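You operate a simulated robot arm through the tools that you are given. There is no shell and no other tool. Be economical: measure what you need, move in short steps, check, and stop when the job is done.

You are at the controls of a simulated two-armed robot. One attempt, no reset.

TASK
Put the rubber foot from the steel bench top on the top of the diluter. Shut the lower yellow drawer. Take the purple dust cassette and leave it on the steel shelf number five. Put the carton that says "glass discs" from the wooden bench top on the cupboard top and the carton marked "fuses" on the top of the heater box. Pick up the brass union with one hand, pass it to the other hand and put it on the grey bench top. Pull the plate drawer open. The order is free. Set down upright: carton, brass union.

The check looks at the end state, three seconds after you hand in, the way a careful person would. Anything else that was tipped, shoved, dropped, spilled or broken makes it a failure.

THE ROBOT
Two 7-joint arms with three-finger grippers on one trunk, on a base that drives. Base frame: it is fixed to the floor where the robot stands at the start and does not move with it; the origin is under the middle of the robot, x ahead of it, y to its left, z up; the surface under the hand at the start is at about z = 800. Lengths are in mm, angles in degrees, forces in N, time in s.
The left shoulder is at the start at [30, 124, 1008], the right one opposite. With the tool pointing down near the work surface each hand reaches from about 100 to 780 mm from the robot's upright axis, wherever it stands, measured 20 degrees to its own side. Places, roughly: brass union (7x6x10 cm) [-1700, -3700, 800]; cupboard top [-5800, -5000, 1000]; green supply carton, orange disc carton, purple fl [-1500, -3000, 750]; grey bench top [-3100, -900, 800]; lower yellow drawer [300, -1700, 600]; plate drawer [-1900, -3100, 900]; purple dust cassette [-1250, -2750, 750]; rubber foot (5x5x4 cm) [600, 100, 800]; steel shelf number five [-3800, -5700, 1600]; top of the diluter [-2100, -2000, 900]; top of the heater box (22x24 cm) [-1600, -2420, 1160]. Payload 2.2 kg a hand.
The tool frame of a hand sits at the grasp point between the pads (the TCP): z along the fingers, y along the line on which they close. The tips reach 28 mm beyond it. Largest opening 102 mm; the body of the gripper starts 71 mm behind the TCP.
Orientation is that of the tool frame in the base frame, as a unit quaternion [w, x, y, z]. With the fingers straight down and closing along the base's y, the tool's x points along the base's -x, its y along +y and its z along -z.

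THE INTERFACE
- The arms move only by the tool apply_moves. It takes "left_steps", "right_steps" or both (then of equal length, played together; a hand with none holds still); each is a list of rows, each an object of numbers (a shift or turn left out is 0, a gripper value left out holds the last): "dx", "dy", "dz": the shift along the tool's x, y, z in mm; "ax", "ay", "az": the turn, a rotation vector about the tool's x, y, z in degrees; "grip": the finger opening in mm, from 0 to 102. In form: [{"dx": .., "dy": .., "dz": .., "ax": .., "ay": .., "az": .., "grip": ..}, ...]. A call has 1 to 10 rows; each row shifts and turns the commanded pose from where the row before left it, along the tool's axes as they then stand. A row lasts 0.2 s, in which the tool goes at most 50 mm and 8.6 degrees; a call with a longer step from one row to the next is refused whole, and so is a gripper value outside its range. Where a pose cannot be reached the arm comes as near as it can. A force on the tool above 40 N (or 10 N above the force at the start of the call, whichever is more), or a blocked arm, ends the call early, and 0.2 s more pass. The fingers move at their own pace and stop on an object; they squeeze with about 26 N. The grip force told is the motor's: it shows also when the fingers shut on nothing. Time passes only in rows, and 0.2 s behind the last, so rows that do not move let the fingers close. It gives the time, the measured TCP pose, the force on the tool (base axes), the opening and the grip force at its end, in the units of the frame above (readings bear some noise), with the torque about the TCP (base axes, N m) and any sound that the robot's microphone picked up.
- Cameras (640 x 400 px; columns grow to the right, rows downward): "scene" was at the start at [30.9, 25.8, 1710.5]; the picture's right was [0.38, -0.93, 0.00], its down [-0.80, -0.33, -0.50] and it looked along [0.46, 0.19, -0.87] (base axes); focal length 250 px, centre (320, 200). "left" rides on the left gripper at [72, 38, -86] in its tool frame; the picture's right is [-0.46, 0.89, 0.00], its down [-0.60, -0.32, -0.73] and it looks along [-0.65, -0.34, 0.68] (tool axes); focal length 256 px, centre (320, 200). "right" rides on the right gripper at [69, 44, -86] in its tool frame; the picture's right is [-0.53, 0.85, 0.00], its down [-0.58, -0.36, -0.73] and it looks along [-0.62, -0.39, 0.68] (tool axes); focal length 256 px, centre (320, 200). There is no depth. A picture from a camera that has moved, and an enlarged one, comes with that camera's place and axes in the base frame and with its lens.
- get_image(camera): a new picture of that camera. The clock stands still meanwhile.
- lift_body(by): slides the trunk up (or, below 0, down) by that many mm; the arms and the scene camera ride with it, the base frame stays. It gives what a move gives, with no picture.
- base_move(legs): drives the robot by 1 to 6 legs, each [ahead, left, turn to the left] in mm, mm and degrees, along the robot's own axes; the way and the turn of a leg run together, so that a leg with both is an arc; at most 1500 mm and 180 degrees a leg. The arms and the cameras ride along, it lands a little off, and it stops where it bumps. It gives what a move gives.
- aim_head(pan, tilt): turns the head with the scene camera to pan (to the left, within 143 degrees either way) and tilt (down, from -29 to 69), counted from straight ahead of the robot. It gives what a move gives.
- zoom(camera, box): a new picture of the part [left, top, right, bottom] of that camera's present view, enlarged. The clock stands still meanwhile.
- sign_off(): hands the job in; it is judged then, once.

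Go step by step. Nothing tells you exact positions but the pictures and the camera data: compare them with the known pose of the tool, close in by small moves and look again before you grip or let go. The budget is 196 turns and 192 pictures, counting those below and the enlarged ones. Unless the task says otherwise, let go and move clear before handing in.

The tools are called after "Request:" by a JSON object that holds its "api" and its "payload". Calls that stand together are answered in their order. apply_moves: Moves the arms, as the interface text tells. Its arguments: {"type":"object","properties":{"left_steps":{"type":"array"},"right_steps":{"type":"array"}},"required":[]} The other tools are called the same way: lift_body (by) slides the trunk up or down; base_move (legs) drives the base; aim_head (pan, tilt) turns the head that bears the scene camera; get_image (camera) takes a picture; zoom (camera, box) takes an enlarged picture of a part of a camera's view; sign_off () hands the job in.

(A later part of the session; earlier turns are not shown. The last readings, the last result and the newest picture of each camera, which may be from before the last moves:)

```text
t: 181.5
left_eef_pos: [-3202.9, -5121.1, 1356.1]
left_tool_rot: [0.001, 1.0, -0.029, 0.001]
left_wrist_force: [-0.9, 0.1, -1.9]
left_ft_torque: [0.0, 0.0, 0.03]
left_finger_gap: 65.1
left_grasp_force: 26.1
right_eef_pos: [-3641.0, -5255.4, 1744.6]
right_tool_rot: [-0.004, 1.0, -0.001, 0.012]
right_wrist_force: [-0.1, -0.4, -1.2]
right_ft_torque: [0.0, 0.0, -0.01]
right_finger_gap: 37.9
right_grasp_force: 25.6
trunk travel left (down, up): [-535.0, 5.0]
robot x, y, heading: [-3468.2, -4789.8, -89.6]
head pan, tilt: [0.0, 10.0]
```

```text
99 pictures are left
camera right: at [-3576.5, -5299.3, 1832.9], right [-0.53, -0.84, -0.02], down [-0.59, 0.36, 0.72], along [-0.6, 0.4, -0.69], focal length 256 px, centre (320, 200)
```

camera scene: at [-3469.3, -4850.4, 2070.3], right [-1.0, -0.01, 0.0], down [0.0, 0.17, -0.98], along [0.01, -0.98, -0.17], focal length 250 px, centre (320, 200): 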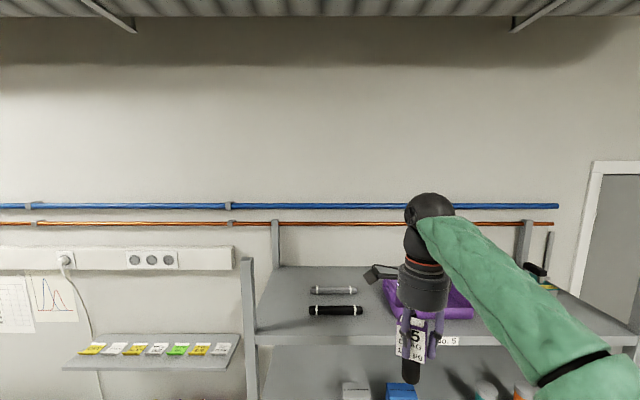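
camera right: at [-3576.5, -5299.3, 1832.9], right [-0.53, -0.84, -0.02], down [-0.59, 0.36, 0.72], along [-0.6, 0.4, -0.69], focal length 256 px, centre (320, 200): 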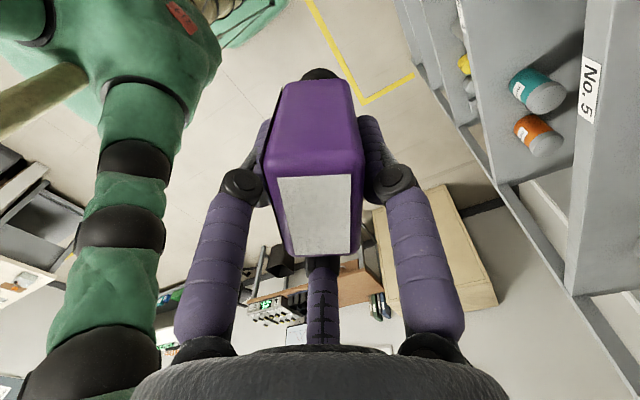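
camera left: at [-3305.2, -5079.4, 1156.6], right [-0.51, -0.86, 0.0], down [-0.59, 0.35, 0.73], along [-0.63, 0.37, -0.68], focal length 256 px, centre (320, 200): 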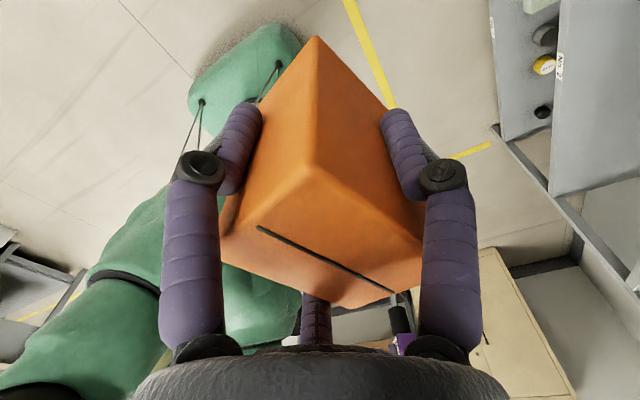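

Better triangulation: shelf 5 top z≈1560, front edge y≈-5490; the rod starts y≈-5590. Free spot for the cassette: about [-3640, -5530]. Drive ahead 275.

Request:
{"api": "base_move", "payload": {"legs": [[270, 0, 0]]}}

Request:
{"api": "aim_head", "payload": {"pan": -10, "tilt": 35}}

Request:
{"api": "get_image", "payload": {"camera": "scene"}}

Request:
{"api": "get_image", "payload": {"camera": "right"}}

```text
t: 183.4
left_eef_pos: [-3201.0, -5390.3, 1356.9]
left_tool_rot: [0.001, 1.0, -0.028, 0.001]
left_wrist_force: [0.1, 1.1, -0.9]
left_ft_torque: [0.0, 0.02, 0.01]
left_finger_gap: 64.9
left_grasp_force: 25.9
right_eef_pos: [-3638.2, -5524.7, 1744.0]
right_tool_rot: [-0.004, 1.0, 0.001, 0.012]
right_wrist_force: [0.1, 0.5, -1.1]
right_ft_torque: [-0.01, 0.03, 0.0]
right_finger_gap: 37.4
right_grasp_force: 26.0
trunk travel left (down, up): [-535.0, 5.0]
robot x, y, heading: [-3462.9, -5056.3, -89.7]
head pan, tilt: [0.0, 10.0]
```

```text
t: 184.2
left_eef_pos: [-3201.5, -5390.6, 1357.2]
left_tool_rot: [0.002, 1.0, -0.027, 0.0]
left_wrist_force: [0.1, 0.0, -1.9]
left_ft_torque: [0.03, 0.02, -0.03]
left_finger_gap: 65.0
left_grasp_force: 25.9
right_eef_pos: [-3638.1, -5525.2, 1744.2]
right_tool_rot: [-0.005, 1.0, 0.002, 0.013]
right_wrist_force: [0.1, -0.2, -0.8]
right_ft_torque: [0.0, 0.01, 0.02]
right_finger_gap: 37.7
right_grasp_force: 25.9
trunk travel left (down, up): [-535.0, 5.0]
robot x, y, heading: [-3466.4, -5054.1, -89.5]
head pan, tilt: [-10.0, 35.0]
```

```text
98 pictures are left
camera scene: at [-3482.0, -5113.8, 2030.1], right [-0.99, 0.16, 0.0], down [0.09, 0.57, -0.82], along [-0.14, -0.81, -0.57], focal length 250 px, centre (320, 200)
```

scene: 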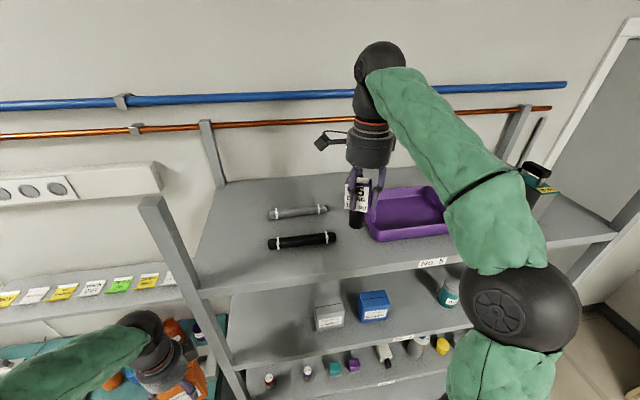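

```text
97 pictures are left
camera right: at [-3573.2, -5568.5, 1832.7], right [-0.53, -0.85, -0.02], down [-0.6, 0.36, 0.72], along [-0.6, 0.4, -0.69], focal length 256 px, centre (320, 200)
```

right: 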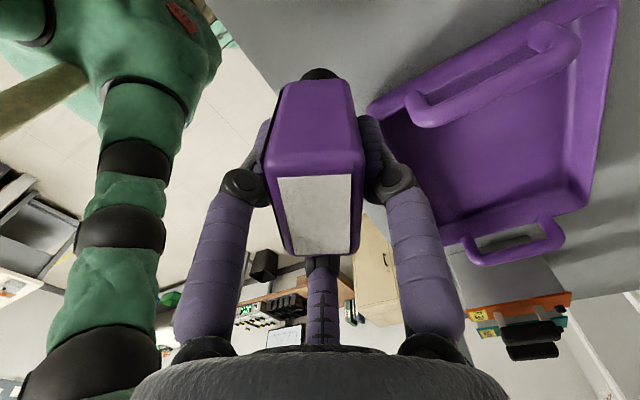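

The spot is clear of the rod and tray. Lower in steps watching the force.

Request:
{"api": "apply_moves", "payload": {"right_steps": [{"dz": 20}, {"dz": 15}, {"dz": 5}, {"dz": 5}, {"dz": 5}]}}

Request:
{"api": "zoom", "payload": {"camera": "scene", "box": [260, 150, 440, 280]}}

```text
t: 185.4
left_eef_pos: [-3201.0, -5390.3, 1356.8]
left_tool_rot: [0.002, 1.0, -0.029, 0.001]
left_wrist_force: [0.1, -0.7, -0.7]
left_ft_torque: [-0.01, -0.01, -0.01]
left_finger_gap: 64.9
left_grasp_force: 26.1
right_eef_pos: [-3638.5, -5525.4, 1693.8]
right_tool_rot: [-0.004, 1.0, 0.002, 0.013]
right_wrist_force: [0.0, 0.4, -1.2]
right_ft_torque: [0.0, -0.02, -0.01]
right_finger_gap: 37.6
right_grasp_force: 26.1
trunk travel left (down, up): [-535.0, 5.0]
robot x, y, heading: [-3463.5, -5055.2, -89.1]
head pan, tilt: [-10.0, 35.0]
```

```text
3.08 times, centred on (350, 215) of scene
camera zoom: at [-3482.0, -5113.8, 2030.0], right [-0.99, 0.17, 0.0], down [0.09, 0.57, -0.82], along [-0.14, -0.81, -0.57], focal length 769 px, centre (228, 154)
```

zoom: 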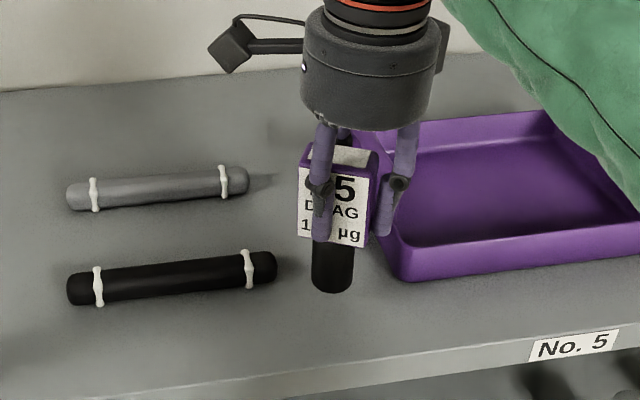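

Request:
{"api": "apply_moves", "payload": {"right_steps": [{"dz": 8}, {"dz": 7}, {"dz": 5}, {"dz": 5}]}}

Request:
{"api": "zoom", "payload": {"camera": "scene", "box": [260, 150, 440, 280]}}

```text
t: 186.4
left_eef_pos: [-3201.9, -5388.7, 1357.0]
left_tool_rot: [0.001, 1.0, -0.028, 0.001]
left_wrist_force: [0.3, 0.3, -1.2]
left_ft_torque: [0.01, -0.01, -0.02]
left_finger_gap: 65.0
left_grasp_force: 26.1
right_eef_pos: [-3636.0, -5525.6, 1669.3]
right_tool_rot: [-0.004, 1.0, 0.0, 0.013]
right_wrist_force: [-0.1, 0.3, -0.5]
right_ft_torque: [0.0, 0.01, -0.01]
right_finger_gap: 37.8
right_grasp_force: 25.6
trunk travel left (down, up): [-535.0, 5.0]
robot x, y, heading: [-3461.2, -5059.9, -89.7]
head pan, tilt: [-10.0, 35.0]
```

```text
3.08 times, centred on (350, 215) of scene
camera zoom: at [-3482.1, -5114.1, 2030.0], right [-0.99, 0.17, 0.0], down [0.09, 0.57, -0.82], along [-0.14, -0.81, -0.57], focal length 769 px, centre (228, 154)
```

zoom: 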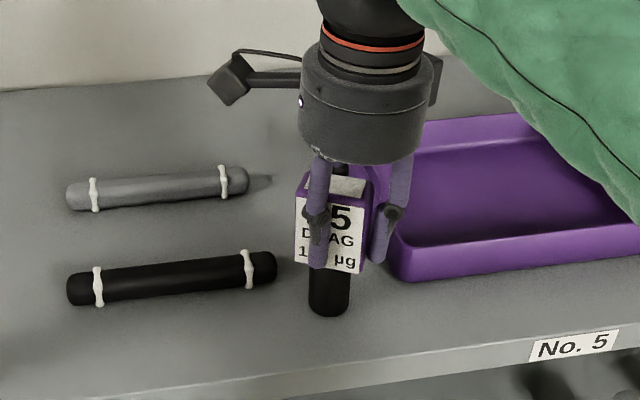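

Request:
{"api": "apply_moves", "payload": {"right_steps": [{"dz": 5, "dy": 5}, {"dz": 5, "dy": 4}, {"dz": 4}]}}

```text
t: 187.2
left_eef_pos: [-3199.4, -5387.6, 1357.2]
left_tool_rot: [0.003, 1.0, -0.028, 0.0]
left_wrist_force: [0.2, -1.0, -0.3]
left_ft_torque: [0.01, -0.03, 0.01]
left_finger_gap: 65.0
left_grasp_force: 26.0
right_eef_pos: [-3637.4, -5531.8, 1657.2]
right_tool_rot: [-0.002, 1.0, 0.0, 0.012]
right_wrist_force: [-2.2, 4.8, 19.2]
right_ft_torque: [0.09, -0.13, 0.05]
right_finger_gap: 38.2
right_grasp_force: 25.6
trunk travel left (down, up): [-535.0, 5.0]
robot x, y, heading: [-3464.2, -5059.3, -89.7]
head pan, tilt: [-10.0, 35.0]
```

Contact. Relieve and release, then rise.

Request:
{"api": "apply_moves", "payload": {"right_steps": [{"dz": -3}, {"grip": 46}, {"grip": 58}, {"grip": 70}, {"dz": -10}, {"dz": -30}, {"dz": -40}]}}

Request:
{"api": "zoom", "payload": {"camera": "scene", "box": [230, 130, 470, 300]}}

```text
t: 188.8
left_eef_pos: [-3199.5, -5390.7, 1356.9]
left_tool_rot: [0.0, 1.0, -0.028, 0.001]
left_wrist_force: [0.8, -0.1, -2.3]
left_ft_torque: [0.03, 0.0, 0.02]
left_finger_gap: 65.1
left_grasp_force: 26.0
right_eef_pos: [-3638.4, -5535.9, 1738.5]
right_tool_rot: [-0.005, 1.0, 0.001, 0.011]
right_wrist_force: [-0.1, -0.5, 0.4]
right_ft_torque: [-0.01, 0.04, 0.02]
right_finger_gap: 70.1
right_grasp_force: 0.0
trunk travel left (down, up): [-535.0, 5.0]
robot x, y, heading: [-3465.9, -5057.2, -89.5]
head pan, tilt: [-10.0, 35.0]
```

```text
2.35 times, centred on (350, 215) of scene
camera zoom: at [-3481.1, -5115.4, 2030.0], right [-0.99, 0.17, 0.0], down [0.09, 0.57, -0.82], along [-0.14, -0.81, -0.57], focal length 588 px, centre (249, 165)
```

zoom: 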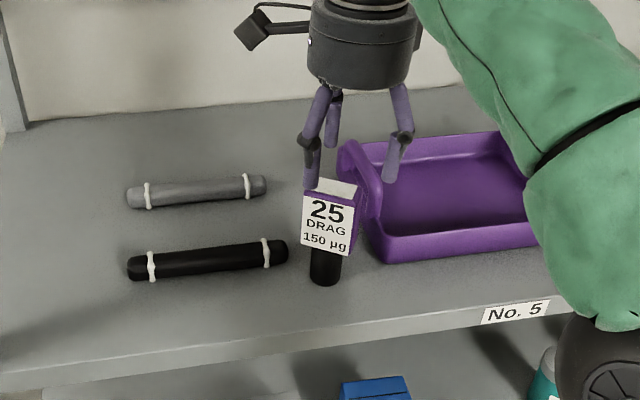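

The cassette stands on shelf 5. Back off, lower the right arm, and turn toward the cupboard.

Request:
{"api": "apply_moves", "payload": {"right_steps": [{"dz": -10}, {"dz": -5}]}}

Request:
{"api": "base_move", "payload": {"legs": [[-420, 0, 0]]}}

Request:
{"api": "apply_moves", "payload": {"right_steps": [{"dz": 45}, {"dz": 45}, {"dz": 45}, {"dz": 45}, {"dz": 45}, {"dz": 45}, {"dz": 45}, {"dz": 45}, {"dy": -40}, {"dy": -40}]}}

Request:
{"api": "base_move", "payload": {"legs": [[0, 0, -90]]}}

Request:
{"api": "aim_head", "payload": {"pan": 0, "tilt": 22}}

Request:
{"api": "get_image", "payload": {"camera": "scene"}}

```text
t: 189.4
left_eef_pos: [-3201.0, -5390.5, 1356.4]
left_tool_rot: [0.001, 1.0, -0.028, 0.0]
left_wrist_force: [-0.1, -0.1, -1.4]
left_ft_torque: [-0.01, -0.03, 0.0]
left_finger_gap: 65.0
left_grasp_force: 25.8
right_eef_pos: [-3636.9, -5530.8, 1741.5]
right_tool_rot: [-0.004, 1.0, 0.001, 0.012]
right_wrist_force: [-0.1, 0.2, -0.5]
right_ft_torque: [0.02, 0.01, 0.01]
right_finger_gap: 69.8
right_grasp_force: 0.1
right hand out of reach, approached as far as the arm can: row 1
trunk travel left (down, up): [-535.0, 5.0]
robot x, y, heading: [-3461.6, -5056.8, -89.3]
head pan, tilt: [-10.0, 35.0]
```

```text
t: 192.0
left_eef_pos: [-3205.1, -4972.5, 1357.3]
left_tool_rot: [0.001, 1.0, -0.029, 0.001]
left_wrist_force: [0.0, -1.0, -1.0]
left_ft_torque: [0.04, -0.04, 0.04]
left_finger_gap: 64.8
left_grasp_force: 26.2
right_eef_pos: [-3640.9, -5111.2, 1741.8]
right_tool_rot: [-0.005, 1.0, 0.0, 0.011]
right_wrist_force: [0.2, 0.0, -0.1]
right_ft_torque: [0.0, 0.01, -0.01]
right_finger_gap: 70.3
right_grasp_force: 0.0
trunk travel left (down, up): [-535.0, 5.0]
robot x, y, heading: [-3469.0, -4639.9, -89.7]
head pan, tilt: [-10.0, 35.0]
```

```text
t: 194.2
left_eef_pos: [-3205.2, -4969.1, 1357.5]
left_tool_rot: [0.002, 1.0, -0.028, 0.001]
left_wrist_force: [-0.4, 1.0, -1.9]
left_ft_torque: [-0.02, -0.06, 0.02]
left_finger_gap: 64.6
left_grasp_force: 26.1
right_eef_pos: [-3630.0, -5025.9, 1382.9]
right_tool_rot: [-0.003, 1.0, 0.0, 0.013]
right_wrist_force: [-0.6, 0.4, 0.5]
right_ft_torque: [-0.05, 0.01, -0.01]
right_finger_gap: 70.1
right_grasp_force: 0.0
trunk travel left (down, up): [-535.0, 5.0]
robot x, y, heading: [-3469.7, -4638.9, -89.7]
head pan, tilt: [-10.0, 35.0]
```

```text
t: 198.5
left_eef_pos: [-3804.0, -4901.5, 1356.7]
left_tool_rot: [-0.002, -0.684, 0.73, 0.0]
left_wrist_force: [-0.7, -0.1, -1.3]
left_ft_torque: [0.03, -0.01, 0.02]
left_finger_gap: 64.7
left_grasp_force: 26.3
right_eef_pos: [-3859.4, -4473.9, 1382.9]
right_tool_rot: [-0.006, -0.704, 0.71, -0.011]
right_wrist_force: [0.6, 0.1, -0.6]
right_ft_torque: [0.02, 0.01, 0.01]
right_finger_gap: 70.0
right_grasp_force: 0.1
trunk travel left (down, up): [-535.0, 5.0]
robot x, y, heading: [-3468.8, -4637.8, 179.8]
head pan, tilt: [-10.0, 35.0]
```

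```text
t: 199.2
left_eef_pos: [-3806.2, -4901.2, 1356.9]
left_tool_rot: [0.0, -0.683, 0.73, 0.001]
left_wrist_force: [-0.4, -0.5, -0.6]
left_ft_torque: [-0.01, -0.05, 0.0]
left_finger_gap: 64.4
left_grasp_force: 26.1
right_eef_pos: [-3859.6, -4473.8, 1382.5]
right_tool_rot: [-0.005, -0.704, 0.71, -0.01]
right_wrist_force: [-0.5, 0.4, 0.6]
right_ft_torque: [0.02, -0.01, -0.02]
right_finger_gap: 70.0
right_grasp_force: 0.1
trunk travel left (down, up): [-535.0, 5.0]
robot x, y, heading: [-3472.2, -4639.2, 180.0]
head pan, tilt: [0.0, 22.0]
```

```text
93 pictures are left
camera scene: at [-3533.8, -4637.7, 2050.6], right [0.0, 1.0, 0.0], down [0.38, 0.0, -0.93], along [-0.93, 0.0, -0.38], focal length 250 px, centre (320, 200)
```

scene: 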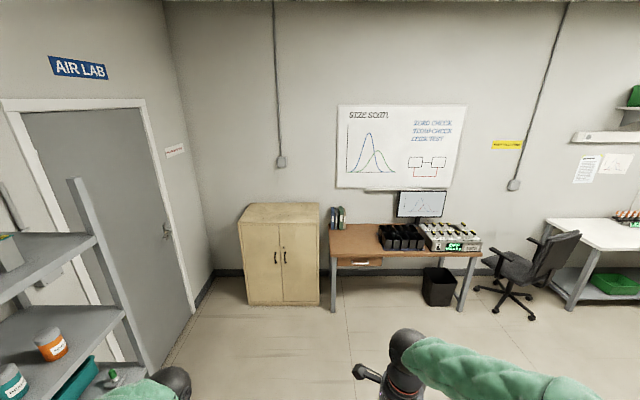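

Cupboard top spans x -5574…-6026, y -5365…-4638. Drive toward it.

Request:
{"api": "base_move", "payload": {"legs": [[1500, 100, 0], [200, 0, 0]]}}

Request:
{"api": "lift_body", "payload": {"by": -150}}

Request:
{"api": "aim_head", "payload": {"pan": 15, "tilt": 45}}

Request:
{"api": "get_image", "payload": {"camera": "scene"}}

Request:
{"api": "get_image", "payload": {"camera": "left"}}

```text
refused: leg 1 is longer than a leg can be; nothing moved
```

```text
t: 201.0
left_eef_pos: [-3805.3, -4899.6, 1208.8]
left_tool_rot: [-0.001, -0.683, 0.73, 0.0]
left_wrist_force: [0.5, -0.7, -0.6]
left_ft_torque: [0.03, 0.02, -0.01]
left_finger_gap: 64.7
left_grasp_force: 25.7
right_eef_pos: [-3859.5, -4474.6, 1233.5]
right_tool_rot: [-0.006, -0.704, 0.71, -0.011]
right_wrist_force: [-1.0, -0.3, 0.1]
right_ft_torque: [-0.02, 0.02, 0.0]
right_finger_gap: 69.8
right_grasp_force: 0.0
trunk travel left (down, up): [-385.0, 155.0]
robot x, y, heading: [-3470.0, -4639.3, 179.9]
head pan, tilt: [0.0, 22.0]
```

```text
t: 201.8
left_eef_pos: [-3805.2, -4900.2, 1206.7]
left_tool_rot: [-0.001, -0.683, 0.73, 0.0]
left_wrist_force: [-0.4, -0.5, -1.0]
left_ft_torque: [-0.01, 0.0, -0.03]
left_finger_gap: 64.7
left_grasp_force: 25.9
right_eef_pos: [-3859.6, -4475.6, 1233.1]
right_tool_rot: [-0.005, -0.704, 0.71, -0.012]
right_wrist_force: [-0.3, -0.8, 0.4]
right_ft_torque: [0.0, -0.01, 0.01]
right_finger_gap: 70.1
right_grasp_force: 0.1
trunk travel left (down, up): [-385.0, 155.0]
robot x, y, heading: [-3472.6, -4643.3, 180.1]
head pan, tilt: [15.0, 45.0]
```

```text
92 pictures are left
camera scene: at [-3519.6, -4658.8, 1865.3], right [-0.26, 0.97, 0.0], down [0.68, 0.18, -0.71], along [-0.68, -0.18, -0.71], focal length 250 px, centre (320, 200)
```

scene: 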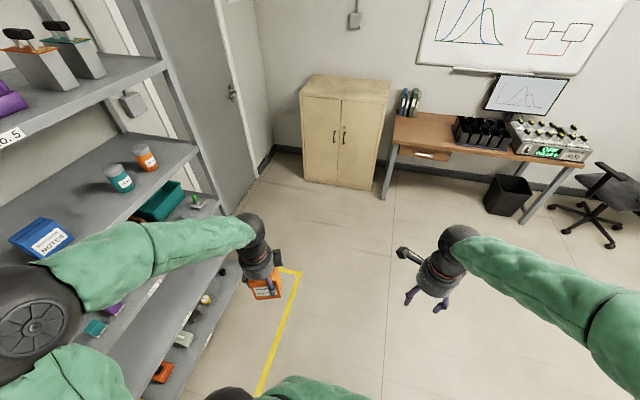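

```text
91 pictures are left
camera left: at [-3847.4, -4970.1, 1291.9], right [-0.85, 0.52, 0.0], down [0.36, 0.58, 0.73], along [0.38, 0.62, -0.68], focal length 256 px, centre (320, 200)
```

left: 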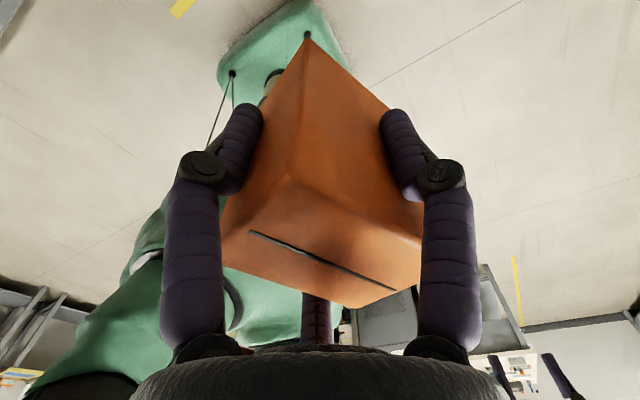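

The leg was slightly too long; nothing drove. Re-issue it in shorter legs.

Request:
{"api": "base_move", "payload": {"legs": [[1400, 0, 0], [280, 90, 0]]}}

Request:
{"api": "get_image", "payload": {"camera": "scene"}}

```text
t: 210.5
left_eef_pos: [-5493.6, -4986.2, 1207.0]
left_tool_rot: [-0.001, -0.681, 0.732, 0.001]
left_wrist_force: [-1.0, 0.0, -1.3]
left_ft_torque: [0.0, -0.04, -0.01]
left_finger_gap: 64.5
left_grasp_force: 26.1
right_eef_pos: [-5545.1, -4560.0, 1232.3]
right_tool_rot: [-0.006, -0.702, 0.713, -0.011]
right_wrist_force: [-0.5, 0.2, -0.5]
right_ft_torque: [-0.01, -0.04, 0.01]
right_finger_gap: 69.9
right_grasp_force: 0.0
trunk travel left (down, up): [-385.0, 155.0]
robot x, y, heading: [-5152.0, -4726.3, 179.5]
head pan, tilt: [15.0, 45.0]
```

```text
90 pictures are left
camera scene: at [-5206.4, -4746.7, 1865.2], right [-0.25, 0.97, 0.0], down [0.68, 0.18, -0.71], along [-0.68, -0.18, -0.71], focal length 250 px, centre (320, 200)
```

scene: 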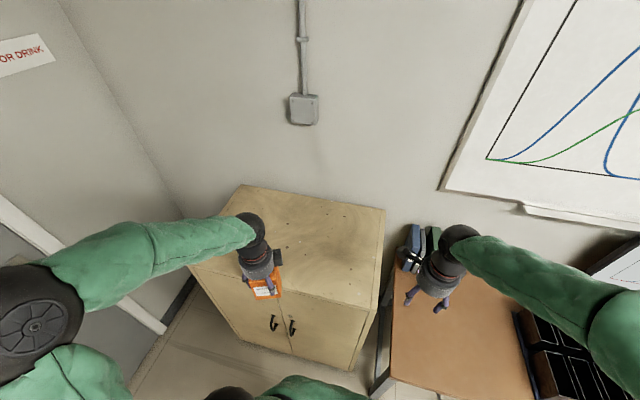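

Extend the carton over the cupboard top.

Request:
{"api": "apply_moves", "payload": {"left_steps": [{"dy": 45}, {"dy": 45}, {"dy": 45}, {"dy": 45}, {"dy": 45}, {"dz": 30}, {"dz": 30}]}}

Request:
{"api": "zoom", "payload": {"camera": "scene", "box": [180, 150, 400, 320]}}

```text
t: 212.1
left_eef_pos: [-5718.9, -4970.8, 1145.1]
left_tool_rot: [-0.001, -0.681, 0.733, 0.0]
left_wrist_force: [-0.2, -0.5, -1.8]
left_ft_torque: [0.02, -0.04, 0.02]
left_finger_gap: 64.6
left_grasp_force: 26.3
right_eef_pos: [-5544.9, -4558.8, 1231.6]
right_tool_rot: [-0.005, -0.702, 0.712, -0.011]
right_wrist_force: [0.0, -0.5, -0.7]
right_ft_torque: [0.01, -0.03, -0.01]
right_finger_gap: 70.0
right_grasp_force: 0.0
trunk travel left (down, up): [-385.0, 155.0]
robot x, y, heading: [-5149.0, -4725.0, 179.4]
head pan, tilt: [15.0, 45.0]
```

```text
2.35 times, centred on (290, 235) of scene
camera zoom: at [-5207.3, -4746.6, 1865.2], right [-0.25, 0.97, 0.0], down [0.69, 0.18, -0.71], along [-0.68, -0.18, -0.71], focal length 588 px, centre (391, 118)
```

zoom: 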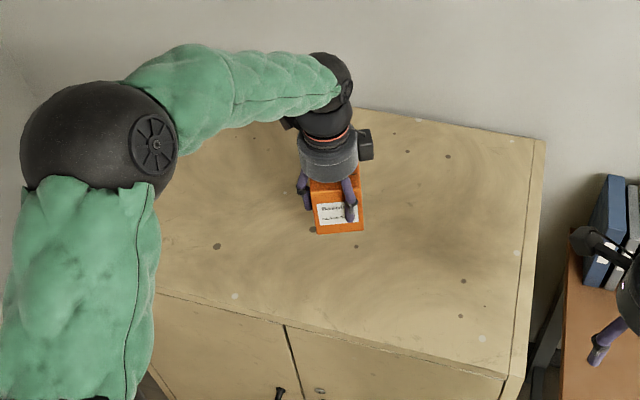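

Request:
{"api": "apply_moves", "payload": {"left_steps": [{"dz": 30}, {"dz": 20}, {"dz": 8}, {"dz": 4}]}}

Request:
{"api": "zoom", "payload": {"camera": "scene", "box": [250, 190, 370, 280]}}

```text
t: 213.1
left_eef_pos: [-5718.8, -4970.8, 1083.4]
left_tool_rot: [-0.001, -0.68, 0.733, -0.001]
left_wrist_force: [-0.5, -0.8, -2.2]
left_ft_torque: [0.0, -0.02, -0.02]
left_finger_gap: 64.6
left_grasp_force: 25.9
right_eef_pos: [-5545.3, -4559.8, 1232.9]
right_tool_rot: [-0.006, -0.702, 0.712, -0.012]
right_wrist_force: [-0.3, -0.3, 0.6]
right_ft_torque: [-0.04, 0.0, 0.0]
right_finger_gap: 69.9
right_grasp_force: 0.1
trunk travel left (down, up): [-385.0, 155.0]
robot x, y, heading: [-5155.2, -4725.5, 179.5]
head pan, tilt: [15.0, 45.0]
```

```text
4.44 times, centred on (310, 235) of scene
camera zoom: at [-5206.0, -4746.5, 1865.2], right [-0.25, 0.97, 0.0], down [0.68, 0.18, -0.71], along [-0.68, -0.18, -0.71], focal length 1110 px, centre (364, 44)
```

zoom: 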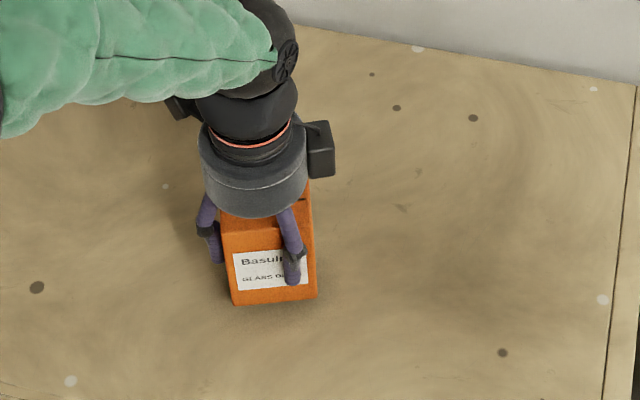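

Request:
{"api": "apply_moves", "payload": {"left_steps": [{"dz": 4}, {"dz": 4}, {"dz": 4}]}}

```text
t: 213.9
left_eef_pos: [-5717.1, -4970.4, 1073.4]
left_tool_rot: [-0.001, -0.681, 0.733, 0.0]
left_wrist_force: [-0.3, 0.2, -0.8]
left_ft_torque: [-0.02, -0.05, -0.02]
left_finger_gap: 64.4
left_grasp_force: 25.5
right_eef_pos: [-5544.8, -4559.7, 1232.5]
right_tool_rot: [-0.006, -0.702, 0.712, -0.012]
right_wrist_force: [-0.2, -0.7, -0.5]
right_ft_torque: [0.02, -0.03, -0.03]
right_finger_gap: 70.0
right_grasp_force: 0.1
trunk travel left (down, up): [-385.0, 155.0]
robot x, y, heading: [-5151.4, -4728.9, 179.6]
head pan, tilt: [15.0, 45.0]
```

Request:
{"api": "apply_moves", "payload": {"left_steps": [{"dz": 4}, {"dz": 4}]}}

```text
t: 214.5
left_eef_pos: [-5715.5, -4969.1, 1070.1]
left_tool_rot: [-0.005, -0.682, 0.731, 0.002]
left_wrist_force: [3.2, 2.3, 22.3]
left_ft_torque: [0.22, -0.16, -0.22]
left_finger_gap: 64.5
left_grasp_force: 26.2
right_eef_pos: [-5540.9, -4559.9, 1233.7]
right_tool_rot: [-0.007, -0.701, 0.713, -0.011]
right_wrist_force: [0.7, 0.6, 0.1]
right_ft_torque: [0.02, -0.02, 0.0]
right_finger_gap: 69.8
right_grasp_force: 0.0
trunk travel left (down, up): [-385.0, 155.0]
robot x, y, heading: [-5156.3, -4728.5, 179.3]
head pan, tilt: [15.0, 45.0]
```

Contact. Ease off and release.

Request:
{"api": "apply_moves", "payload": {"left_steps": [{"dz": -4}, {"grip": 76}, {"grip": 90}, {"grip": 101}, {"dz": -20}, {"dz": -40}, {"dz": -45}]}}

Request:
{"api": "zoom", "payload": {"camera": "scene", "box": [230, 170, 390, 290]}}

Request:
{"api": "get_image", "payload": {"camera": "left"}}

```text
t: 216.1
left_eef_pos: [-5715.8, -4970.6, 1174.4]
left_tool_rot: [-0.001, -0.681, 0.732, 0.0]
left_wrist_force: [1.5, 0.2, -0.8]
left_ft_torque: [0.02, 0.04, 0.0]
left_finger_gap: 101.5
left_grasp_force: 0.0
right_eef_pos: [-5542.2, -4559.6, 1233.1]
right_tool_rot: [-0.006, -0.701, 0.713, -0.011]
right_wrist_force: [0.5, 0.3, 0.5]
right_ft_torque: [0.03, 0.04, 0.02]
right_finger_gap: 69.7
right_grasp_force: 0.0
trunk travel left (down, up): [-385.0, 155.0]
robot x, y, heading: [-5157.0, -4725.9, 179.4]
head pan, tilt: [15.0, 45.0]
```

```text
3.33 times, centred on (310, 230) of scene
camera zoom: at [-5204.2, -4746.0, 1865.3], right [-0.25, 0.97, 0.0], down [0.68, 0.18, -0.71], along [-0.68, -0.18, -0.71], focal length 833 px, centre (353, 100)
```

zoom: 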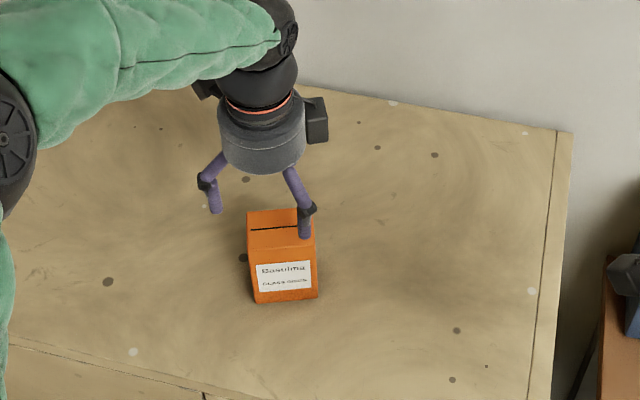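

```text
86 pictures are left
camera left: at [-5759.3, -5039.9, 1258.8], right [-0.85, 0.53, 0.0], down [0.36, 0.58, 0.73], along [0.39, 0.62, -0.68], focal length 256 px, centre (320, 200)
```

left: 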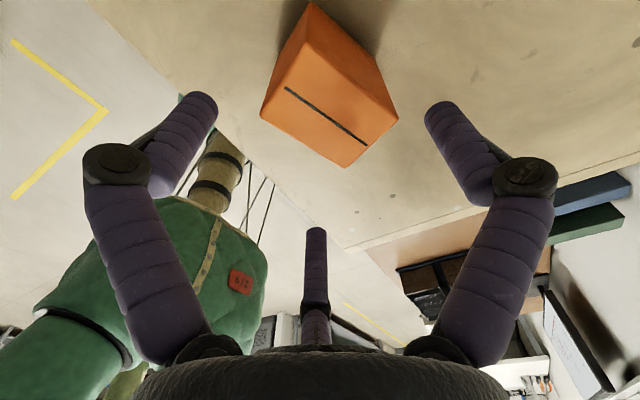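

Disc carton stands on the cupboard. Retract, back off and drive round to view the cart from its far side.

Request:
{"api": "apply_moves", "payload": {"left_steps": [{"dz": -30}, {"dy": -45}, {"dy": -45}, {"dy": -45}, {"dy": -45}, {"dy": -45}]}}

Request:
{"api": "base_move", "payload": {"legs": [[-900, 0, 0], [0, 0, -180], [900, 0, 0], [0, 900, 0]]}}

Request:
{"api": "aim_head", "payload": {"pan": 10, "tilt": 30}}

Request:
{"api": "get_image", "payload": {"camera": "scene"}}

```text
t: 217.5
left_eef_pos: [-5490.3, -4986.4, 1206.1]
left_tool_rot: [-0.001, -0.681, 0.733, 0.0]
left_wrist_force: [1.4, 0.0, -0.6]
left_ft_torque: [-0.02, 0.06, 0.01]
left_finger_gap: 101.0
left_grasp_force: 0.1
right_eef_pos: [-5543.2, -4558.9, 1234.2]
right_tool_rot: [-0.006, -0.701, 0.713, -0.01]
right_wrist_force: [0.4, 1.1, -0.1]
right_ft_torque: [-0.03, 0.05, 0.01]
right_finger_gap: 69.9
right_grasp_force: 0.0
trunk travel left (down, up): [-385.0, 155.0]
robot x, y, heading: [-5156.9, -4728.1, 179.5]
head pan, tilt: [15.0, 45.0]
```

```text
t: 238.1
left_eef_pos: [-3081.8, -3523.4, 1204.9]
left_tool_rot: [0.001, 0.709, 0.705, 0.002]
left_wrist_force: [0.0, -0.2, -0.1]
left_ft_torque: [0.0, -0.02, -0.01]
left_finger_gap: 100.8
left_grasp_force: 0.1
right_eef_pos: [-3001.8, -3944.4, 1232.9]
right_tool_rot: [-0.012, 0.688, 0.725, 0.006]
right_wrist_force: [-0.3, -0.1, -0.5]
right_ft_torque: [0.0, -0.02, -0.02]
right_finger_gap: 69.9
right_grasp_force: 0.0
trunk travel left (down, up): [-385.0, 155.0]
robot x, y, heading: [-3401.6, -3803.9, 3.2]
head pan, tilt: [15.0, 45.0]
```

```text
t: 238.9
left_eef_pos: [-3081.4, -3522.8, 1206.0]
left_tool_rot: [0.0, 0.709, 0.705, 0.001]
left_wrist_force: [-0.2, 0.4, 0.0]
left_ft_torque: [0.04, 0.01, 0.0]
left_finger_gap: 101.0
left_grasp_force: 0.0
right_eef_pos: [-3000.4, -3946.3, 1233.1]
right_tool_rot: [-0.012, 0.688, 0.726, 0.006]
right_wrist_force: [0.1, -1.1, -0.4]
right_ft_torque: [0.0, -0.01, 0.0]
right_finger_gap: 70.1
right_grasp_force: 0.1
trunk travel left (down, up): [-385.0, 155.0]
robot x, y, heading: [-3401.3, -3807.4, 3.5]
head pan, tilt: [10.0, 30.0]
```

```text
85 pictures are left
camera scene: at [-3342.2, -3785.7, 1887.8], right [0.23, -0.97, 0.0], down [-0.49, -0.12, -0.87], along [0.84, 0.2, -0.5], focal length 250 px, centre (320, 200)
```

scene: 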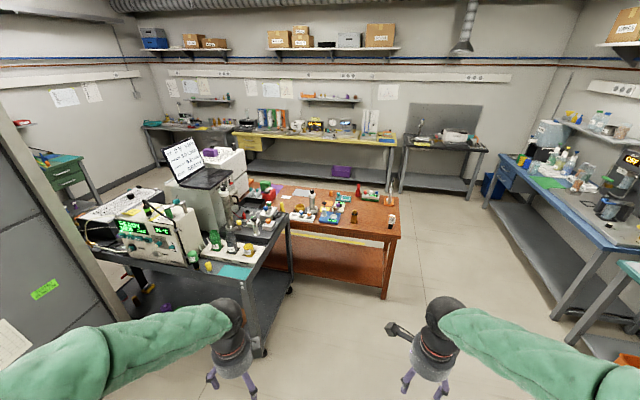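

Enlarge the cart from this side.

Request:
{"api": "zoom", "payload": {"camera": "scene", "box": [60, 120, 300, 290]}}

Request:
{"api": "zoom", "payload": {"camera": "scene", "box": [180, 160, 400, 290]}}

```text
2.35 times, centred on (180, 205) of scene
camera zoom: at [-3342.2, -3785.7, 1887.8], right [0.23, -0.97, 0.0], down [-0.49, -0.12, -0.87], along [0.84, 0.2, -0.5], focal length 588 px, centre (649, 188)
```

zoom: 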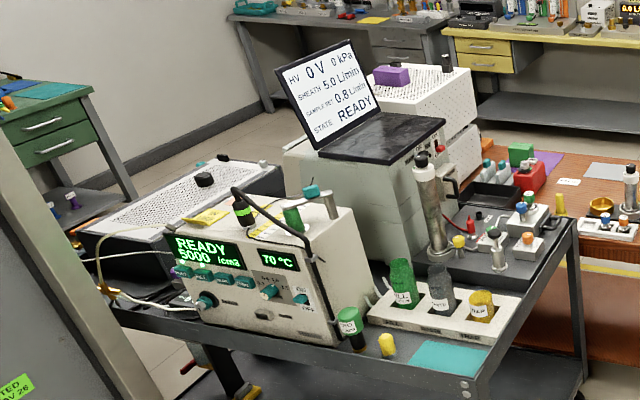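

```text
2.91 times, centred on (290, 225) of scene
camera zoom: at [-3342.2, -3785.7, 1887.8], right [0.23, -0.97, 0.0], down [-0.49, -0.12, -0.87], along [0.84, 0.2, -0.5], focal length 727 px, centre (407, 127)
```

zoom: 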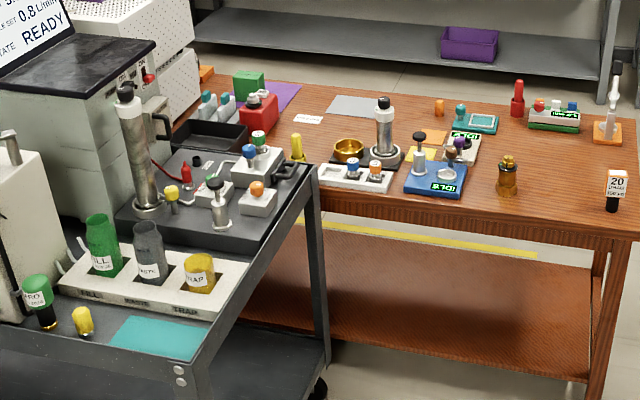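

Request:
{"api": "zoom", "payload": {"camera": "scene", "box": [215, 190, 295, 245]}}

```text
7.27 times, centred on (255, 218) of scene
camera zoom: at [-3342.2, -3785.7, 1887.8], right [0.23, -0.97, 0.0], down [-0.49, -0.12, -0.87], along [0.84, 0.2, -0.5], focal length 1817 px, centre (793, 73)
```

zoom: 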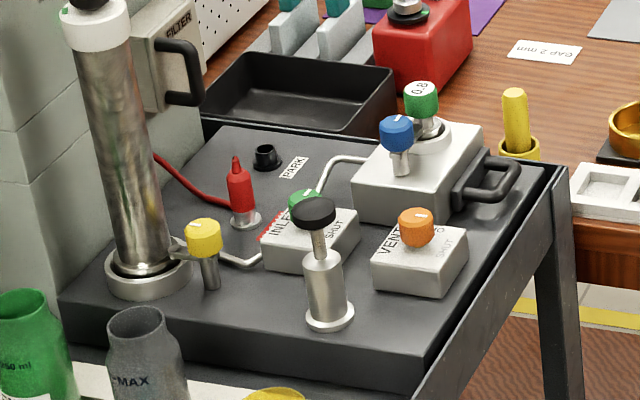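

The white block with a black bail handle at about [-1952, -3148, 900] on the cart's -y end looks like the plate drawer. I'll drive to face it from -y.

Request:
{"api": "base_move", "payload": {"legs": [[0, 0, 87], [0, -1000, 0], [0, -150, 0]]}}

Request:
{"api": "aim_head", "payload": {"pan": -10, "tilt": 42}}

Request:
{"api": "get_image", "payload": {"camera": "scene"}}

Request:
{"api": "zoom", "payload": {"camera": "scene", "box": [300, 60, 500, 200]}}

```text
t: 248.8
left_eef_pos: [-2522.9, -3453.1, 1205.9]
left_tool_rot: [-0.002, 0.022, 1.0, 0.001]
left_wrist_force: [0.1, -0.1, 0.4]
left_ft_torque: [0.03, 0.03, -0.01]
left_finger_gap: 101.0
left_grasp_force: 0.0
right_eef_pos: [-2099.2, -3388.5, 1232.9]
right_tool_rot: [-0.013, -0.006, 1.0, -0.004]
right_wrist_force: [-0.5, -0.5, 0.6]
right_ft_torque: [-0.02, 0.02, 0.04]
right_finger_gap: 69.9
right_grasp_force: 0.1
trunk travel left (down, up): [-385.0, 155.0]
robot x, y, heading: [-2253.8, -3781.1, 91.2]
head pan, tilt: [10.0, 30.0]
```

```text
t: 249.6
left_eef_pos: [-2524.4, -3453.4, 1206.3]
left_tool_rot: [-0.001, 0.021, 1.0, 0.002]
left_wrist_force: [0.1, 0.5, -0.4]
left_ft_torque: [0.01, -0.03, 0.03]
left_finger_gap: 101.1
left_grasp_force: 0.2
right_eef_pos: [-2098.5, -3388.7, 1233.0]
right_tool_rot: [-0.013, -0.007, 1.0, -0.004]
right_wrist_force: [0.6, 0.5, -0.6]
right_ft_torque: [0.01, -0.02, 0.01]
right_finger_gap: 70.1
right_grasp_force: 0.1
trunk travel left (down, up): [-385.0, 155.0]
robot x, y, heading: [-2255.5, -3780.0, 91.4]
head pan, tilt: [-10.0, 42.0]
```

```text
81 pictures are left
camera scene: at [-2242.8, -3728.1, 1869.6], right [0.99, -0.15, 0.0], down [-0.1, -0.66, -0.74], along [0.11, 0.73, -0.67], focal length 250 px, centre (320, 200)
```

scene: 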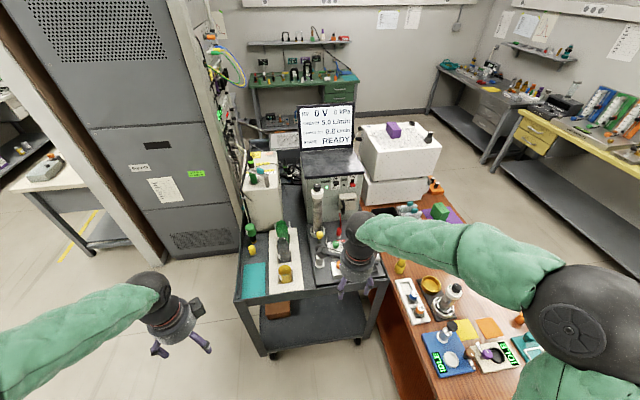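

```text
2.86 times, centred on (400, 130) of scene
camera zoom: at [-2242.8, -3728.1, 1869.6], right [0.99, -0.15, 0.0], down [-0.1, -0.66, -0.74], along [0.11, 0.73, -0.67], focal length 714 px, centre (91, 400)
```

zoom: 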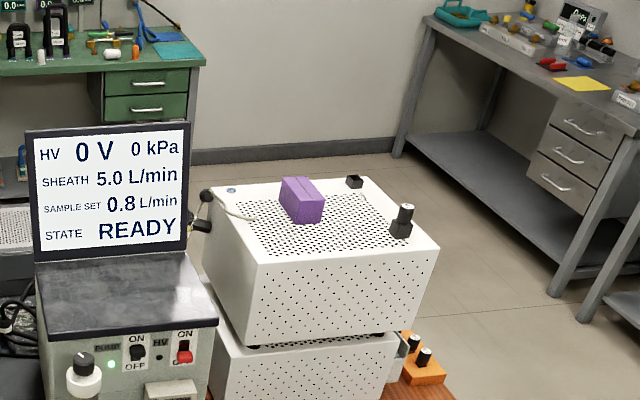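

The right hand hides the block. Pull it back and look again.

Request:
{"api": "apply_moves", "payload": {"right_steps": [{"dy": -45}, {"dy": -45}, {"dy": -30}, {"dx": -40}, {"dx": -40}]}}

Request:
{"api": "zoom", "payload": {"camera": "scene", "box": [230, 190, 430, 330]}}

```text
t: 250.8
left_eef_pos: [-2522.6, -3452.9, 1205.7]
left_tool_rot: [-0.001, 0.022, 1.0, 0.001]
left_wrist_force: [0.4, 0.0, 0.3]
left_ft_torque: [0.0, 0.01, -0.03]
left_finger_gap: 101.0
left_grasp_force: 0.2
right_eef_pos: [-2017.2, -3508.4, 1233.1]
right_tool_rot: [-0.013, -0.007, 1.0, -0.004]
right_wrist_force: [0.4, -0.7, 0.0]
right_ft_torque: [0.01, -0.01, -0.01]
right_finger_gap: 70.1
right_grasp_force: 0.0
trunk travel left (down, up): [-385.0, 155.0]
robot x, y, heading: [-2252.9, -3782.1, 91.3]
head pan, tilt: [-10.0, 42.0]
```

```text
2.86 times, centred on (330, 260) of scene
camera zoom: at [-2241.2, -3728.2, 1869.5], right [0.99, -0.15, 0.0], down [-0.1, -0.66, -0.74], along [0.11, 0.73, -0.67], focal length 714 px, centre (291, 29)
```

zoom: 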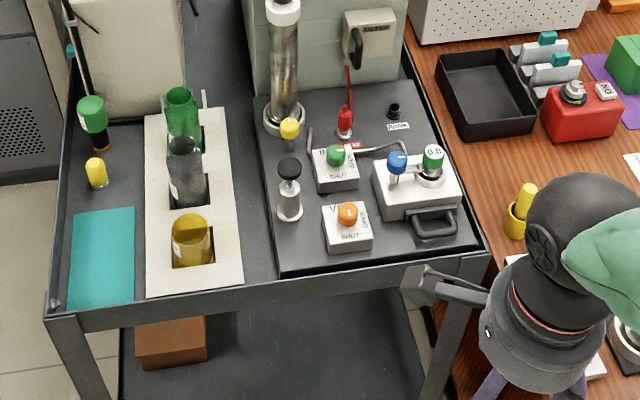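

Request:
{"api": "zoom", "payload": {"camera": "scene", "box": [330, 230, 410, 285]}}

```text
7.27 times, centred on (370, 258) of scene
camera zoom: at [-2241.2, -3728.2, 1869.5], right [0.99, -0.15, 0.0], down [-0.1, -0.66, -0.74], along [0.11, 0.73, -0.67], focal length 1817 px, centre (-44, -218)
```

zoom: 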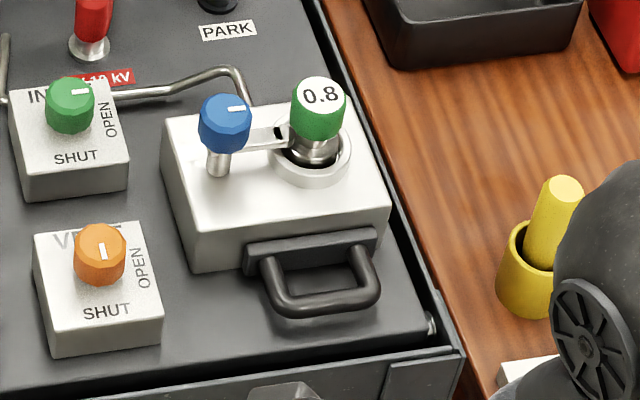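

The handle is a horizontal U-bail, bar at ≈[-1922, -3151, 872], drawer face ≈35 mm behind it. Lower the trunk and move the right hand above it, single finger (tool +y) to go inside the loop.

Request:
{"api": "lift_body", "payload": {"by": -135}}

Request:
{"api": "apply_moves", "payload": {"right_steps": [{"dy": 45, "dx": -12, "grip": 42}, {"dy": 45, "dx": -12}, {"dy": 45, "dx": -12}, {"dy": 45, "dx": -12}, {"dy": 45, "dx": -12}, {"dy": 45, "dx": -12}, {"dy": 45, "dx": -12}, {"dy": 37, "dx": -11}]}}

Request:
{"api": "get_image", "payload": {"camera": "right"}}

Request:
{"api": "get_image", "payload": {"camera": "scene"}}

```text
t: 252.4
left_eef_pos: [-2523.0, -3452.5, 1069.8]
left_tool_rot: [-0.002, 0.023, 1.0, 0.002]
left_wrist_force: [0.2, -0.1, -0.5]
left_ft_torque: [0.0, 0.0, 0.01]
left_finger_gap: 101.1
left_grasp_force: 0.1
right_eef_pos: [-2017.2, -3508.5, 1099.1]
right_tool_rot: [-0.012, -0.006, 1.0, -0.004]
right_wrist_force: [-0.6, -0.5, -0.6]
right_ft_torque: [0.02, -0.01, 0.0]
right_finger_gap: 70.0
right_grasp_force: 0.1
trunk travel left (down, up): [-250.0, 290.0]
robot x, y, heading: [-2252.0, -3785.5, 91.1]
head pan, tilt: [-10.0, 42.0]
```

```text
t: 254.2
left_eef_pos: [-2522.9, -3452.8, 1069.3]
left_tool_rot: [0.0, 0.023, 1.0, 0.001]
left_wrist_force: [0.5, 0.5, 0.4]
left_ft_torque: [-0.02, 0.01, -0.02]
left_finger_gap: 101.1
left_grasp_force: 0.0
right_eef_pos: [-1927.7, -3153.7, 1093.7]
right_tool_rot: [-0.013, -0.006, 1.0, -0.005]
right_wrist_force: [0.1, 1.2, -1.0]
right_ft_torque: [-0.02, 0.01, -0.02]
right_finger_gap: 41.7
right_grasp_force: 0.0
trunk travel left (down, up): [-250.0, 290.0]
robot x, y, heading: [-2252.7, -3782.8, 90.8]
head pan, tilt: [-10.0, 42.0]
```

```text
77 pictures are left
camera right: at [-1997.9, -3109.0, 1181.4], right [0.52, 0.85, -0.02], down [0.6, -0.35, 0.72], along [0.61, -0.39, -0.69], focal length 256 px, centre (320, 200)
```

right: 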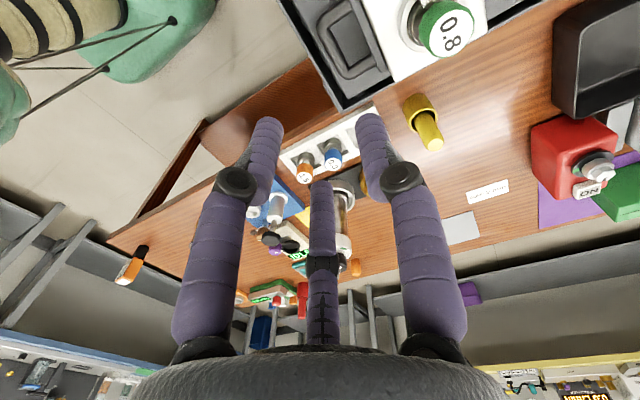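

```text
76 pictures are left
camera scene: at [-2241.3, -3726.8, 1734.5], right [0.99, -0.15, 0.0], down [-0.1, -0.66, -0.74], along [0.11, 0.73, -0.67], focal length 250 px, centre (320, 200)
```

scene: 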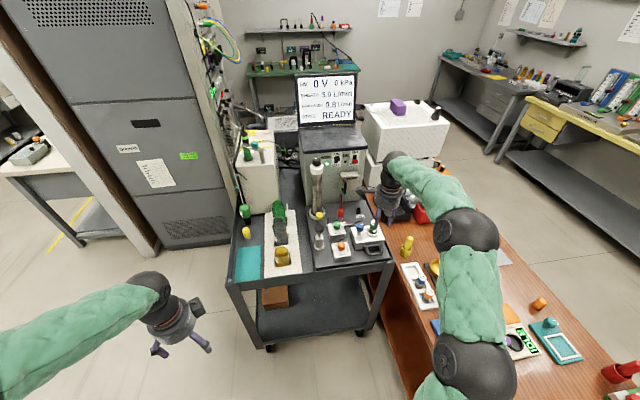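

Request:
{"api": "zoom", "payload": {"camera": "right", "box": [270, 0, 480, 120]}}

Request:
{"api": "zoom", "payload": {"camera": "scene", "box": [300, 180, 440, 280]}}

```text
3.05 times, centred on (375, 60) of right
camera zoom: at [-1997.9, -3109.0, 1181.4], right [0.52, 0.85, -0.02], down [0.6, -0.35, 0.72], along [0.61, -0.39, -0.69], focal length 780 px, centre (152, 627)
```

zoom: 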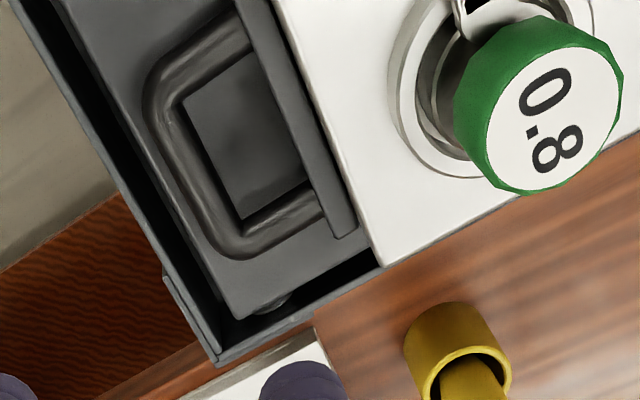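

```text
4.00 times, centred on (370, 230) of scene
camera zoom: at [-2241.3, -3726.8, 1734.5], right [0.99, -0.15, 0.0], down [-0.1, -0.66, -0.74], along [0.11, 0.73, -0.67], focal length 999 px, centre (120, 80)
```

zoom: 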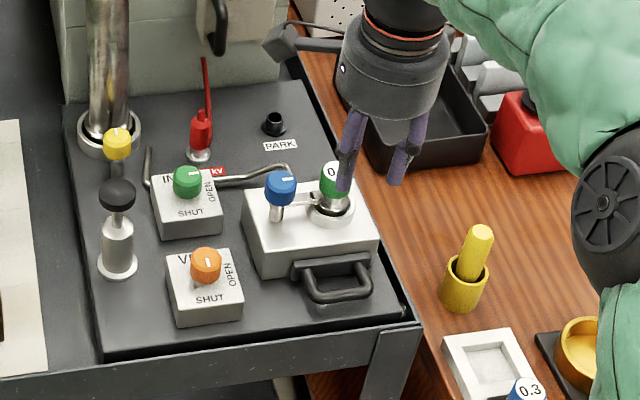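

Handle triangulated: bar from x -1946 to -1883 at y≈-3147, face y≈-3109, z≈862. Descend with the single finger aimed into the loop.

Request:
{"api": "apply_moves", "payload": {"right_steps": [{"dx": -12, "dz": 40}, {"dz": 45}, {"dz": 45}, {"dz": 40}]}}

Request:
{"api": "get_image", "payload": {"camera": "right"}}

Request:
{"api": "zoom", "payload": {"camera": "scene", "box": [320, 190, 440, 280]}}

```text
t: 255.2
left_eef_pos: [-2523.4, -3452.7, 1071.1]
left_tool_rot: [-0.001, 0.023, 1.0, 0.001]
left_wrist_force: [-0.7, -0.5, 0.7]
left_ft_torque: [0.01, -0.01, 0.0]
left_finger_gap: 101.1
left_grasp_force: 0.0
right_eef_pos: [-1920.6, -3154.0, 921.8]
right_tool_rot: [-0.011, -0.006, 1.0, -0.003]
right_wrist_force: [0.5, -0.2, -0.2]
right_ft_torque: [0.01, -0.01, -0.03]
right_finger_gap: 41.8
right_grasp_force: 0.1
trunk travel left (down, up): [-250.0, 290.0]
robot x, y, heading: [-2252.3, -3783.3, 91.3]
head pan, tilt: [-10.0, 42.0]
```

```text
73 pictures are left
camera right: at [-1989.8, -3110.4, 1010.5], right [0.52, 0.85, -0.02], down [0.6, -0.35, 0.72], along [0.61, -0.39, -0.69], focal length 256 px, centre (320, 200)
```

right: 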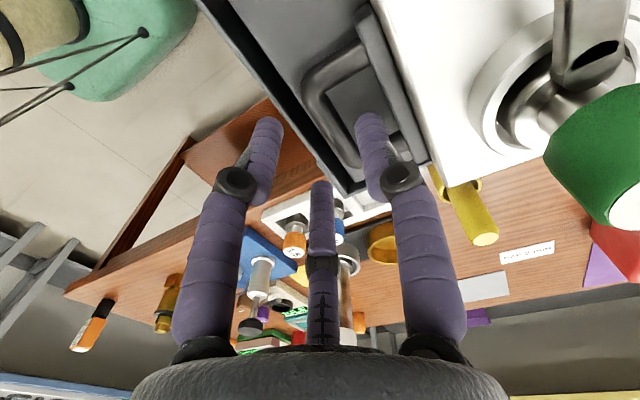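

```text
4.44 times, centred on (380, 235) of scene
camera zoom: at [-2241.4, -3727.3, 1734.5], right [0.99, -0.15, 0.0], down [-0.1, -0.66, -0.74], along [0.11, 0.73, -0.67], focal length 1110 px, centre (53, 44)
```

zoom: 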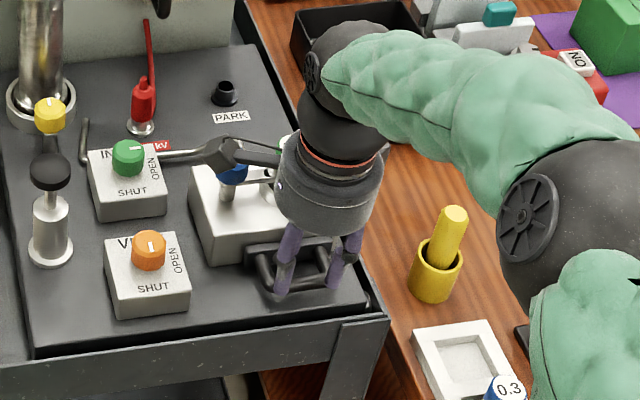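

Request:
{"api": "zoom", "payload": {"camera": "right", "box": [260, 0, 460, 200]}}

```text
2.00 times, centred on (360, 100) of right
camera zoom: at [-1989.8, -3110.4, 1010.5], right [0.52, 0.85, -0.02], down [0.6, -0.35, 0.72], along [0.61, -0.39, -0.69], focal length 512 px, centre (240, 400)
```

zoom: 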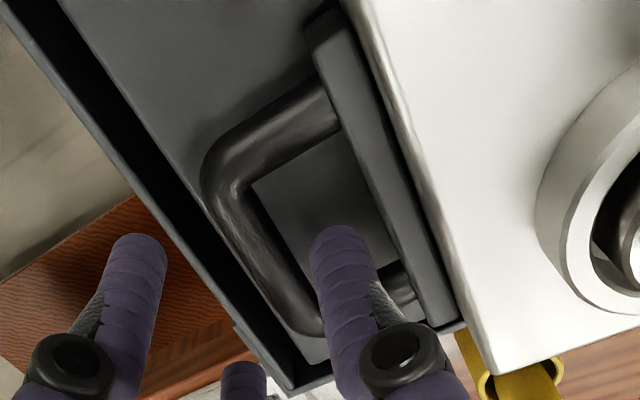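

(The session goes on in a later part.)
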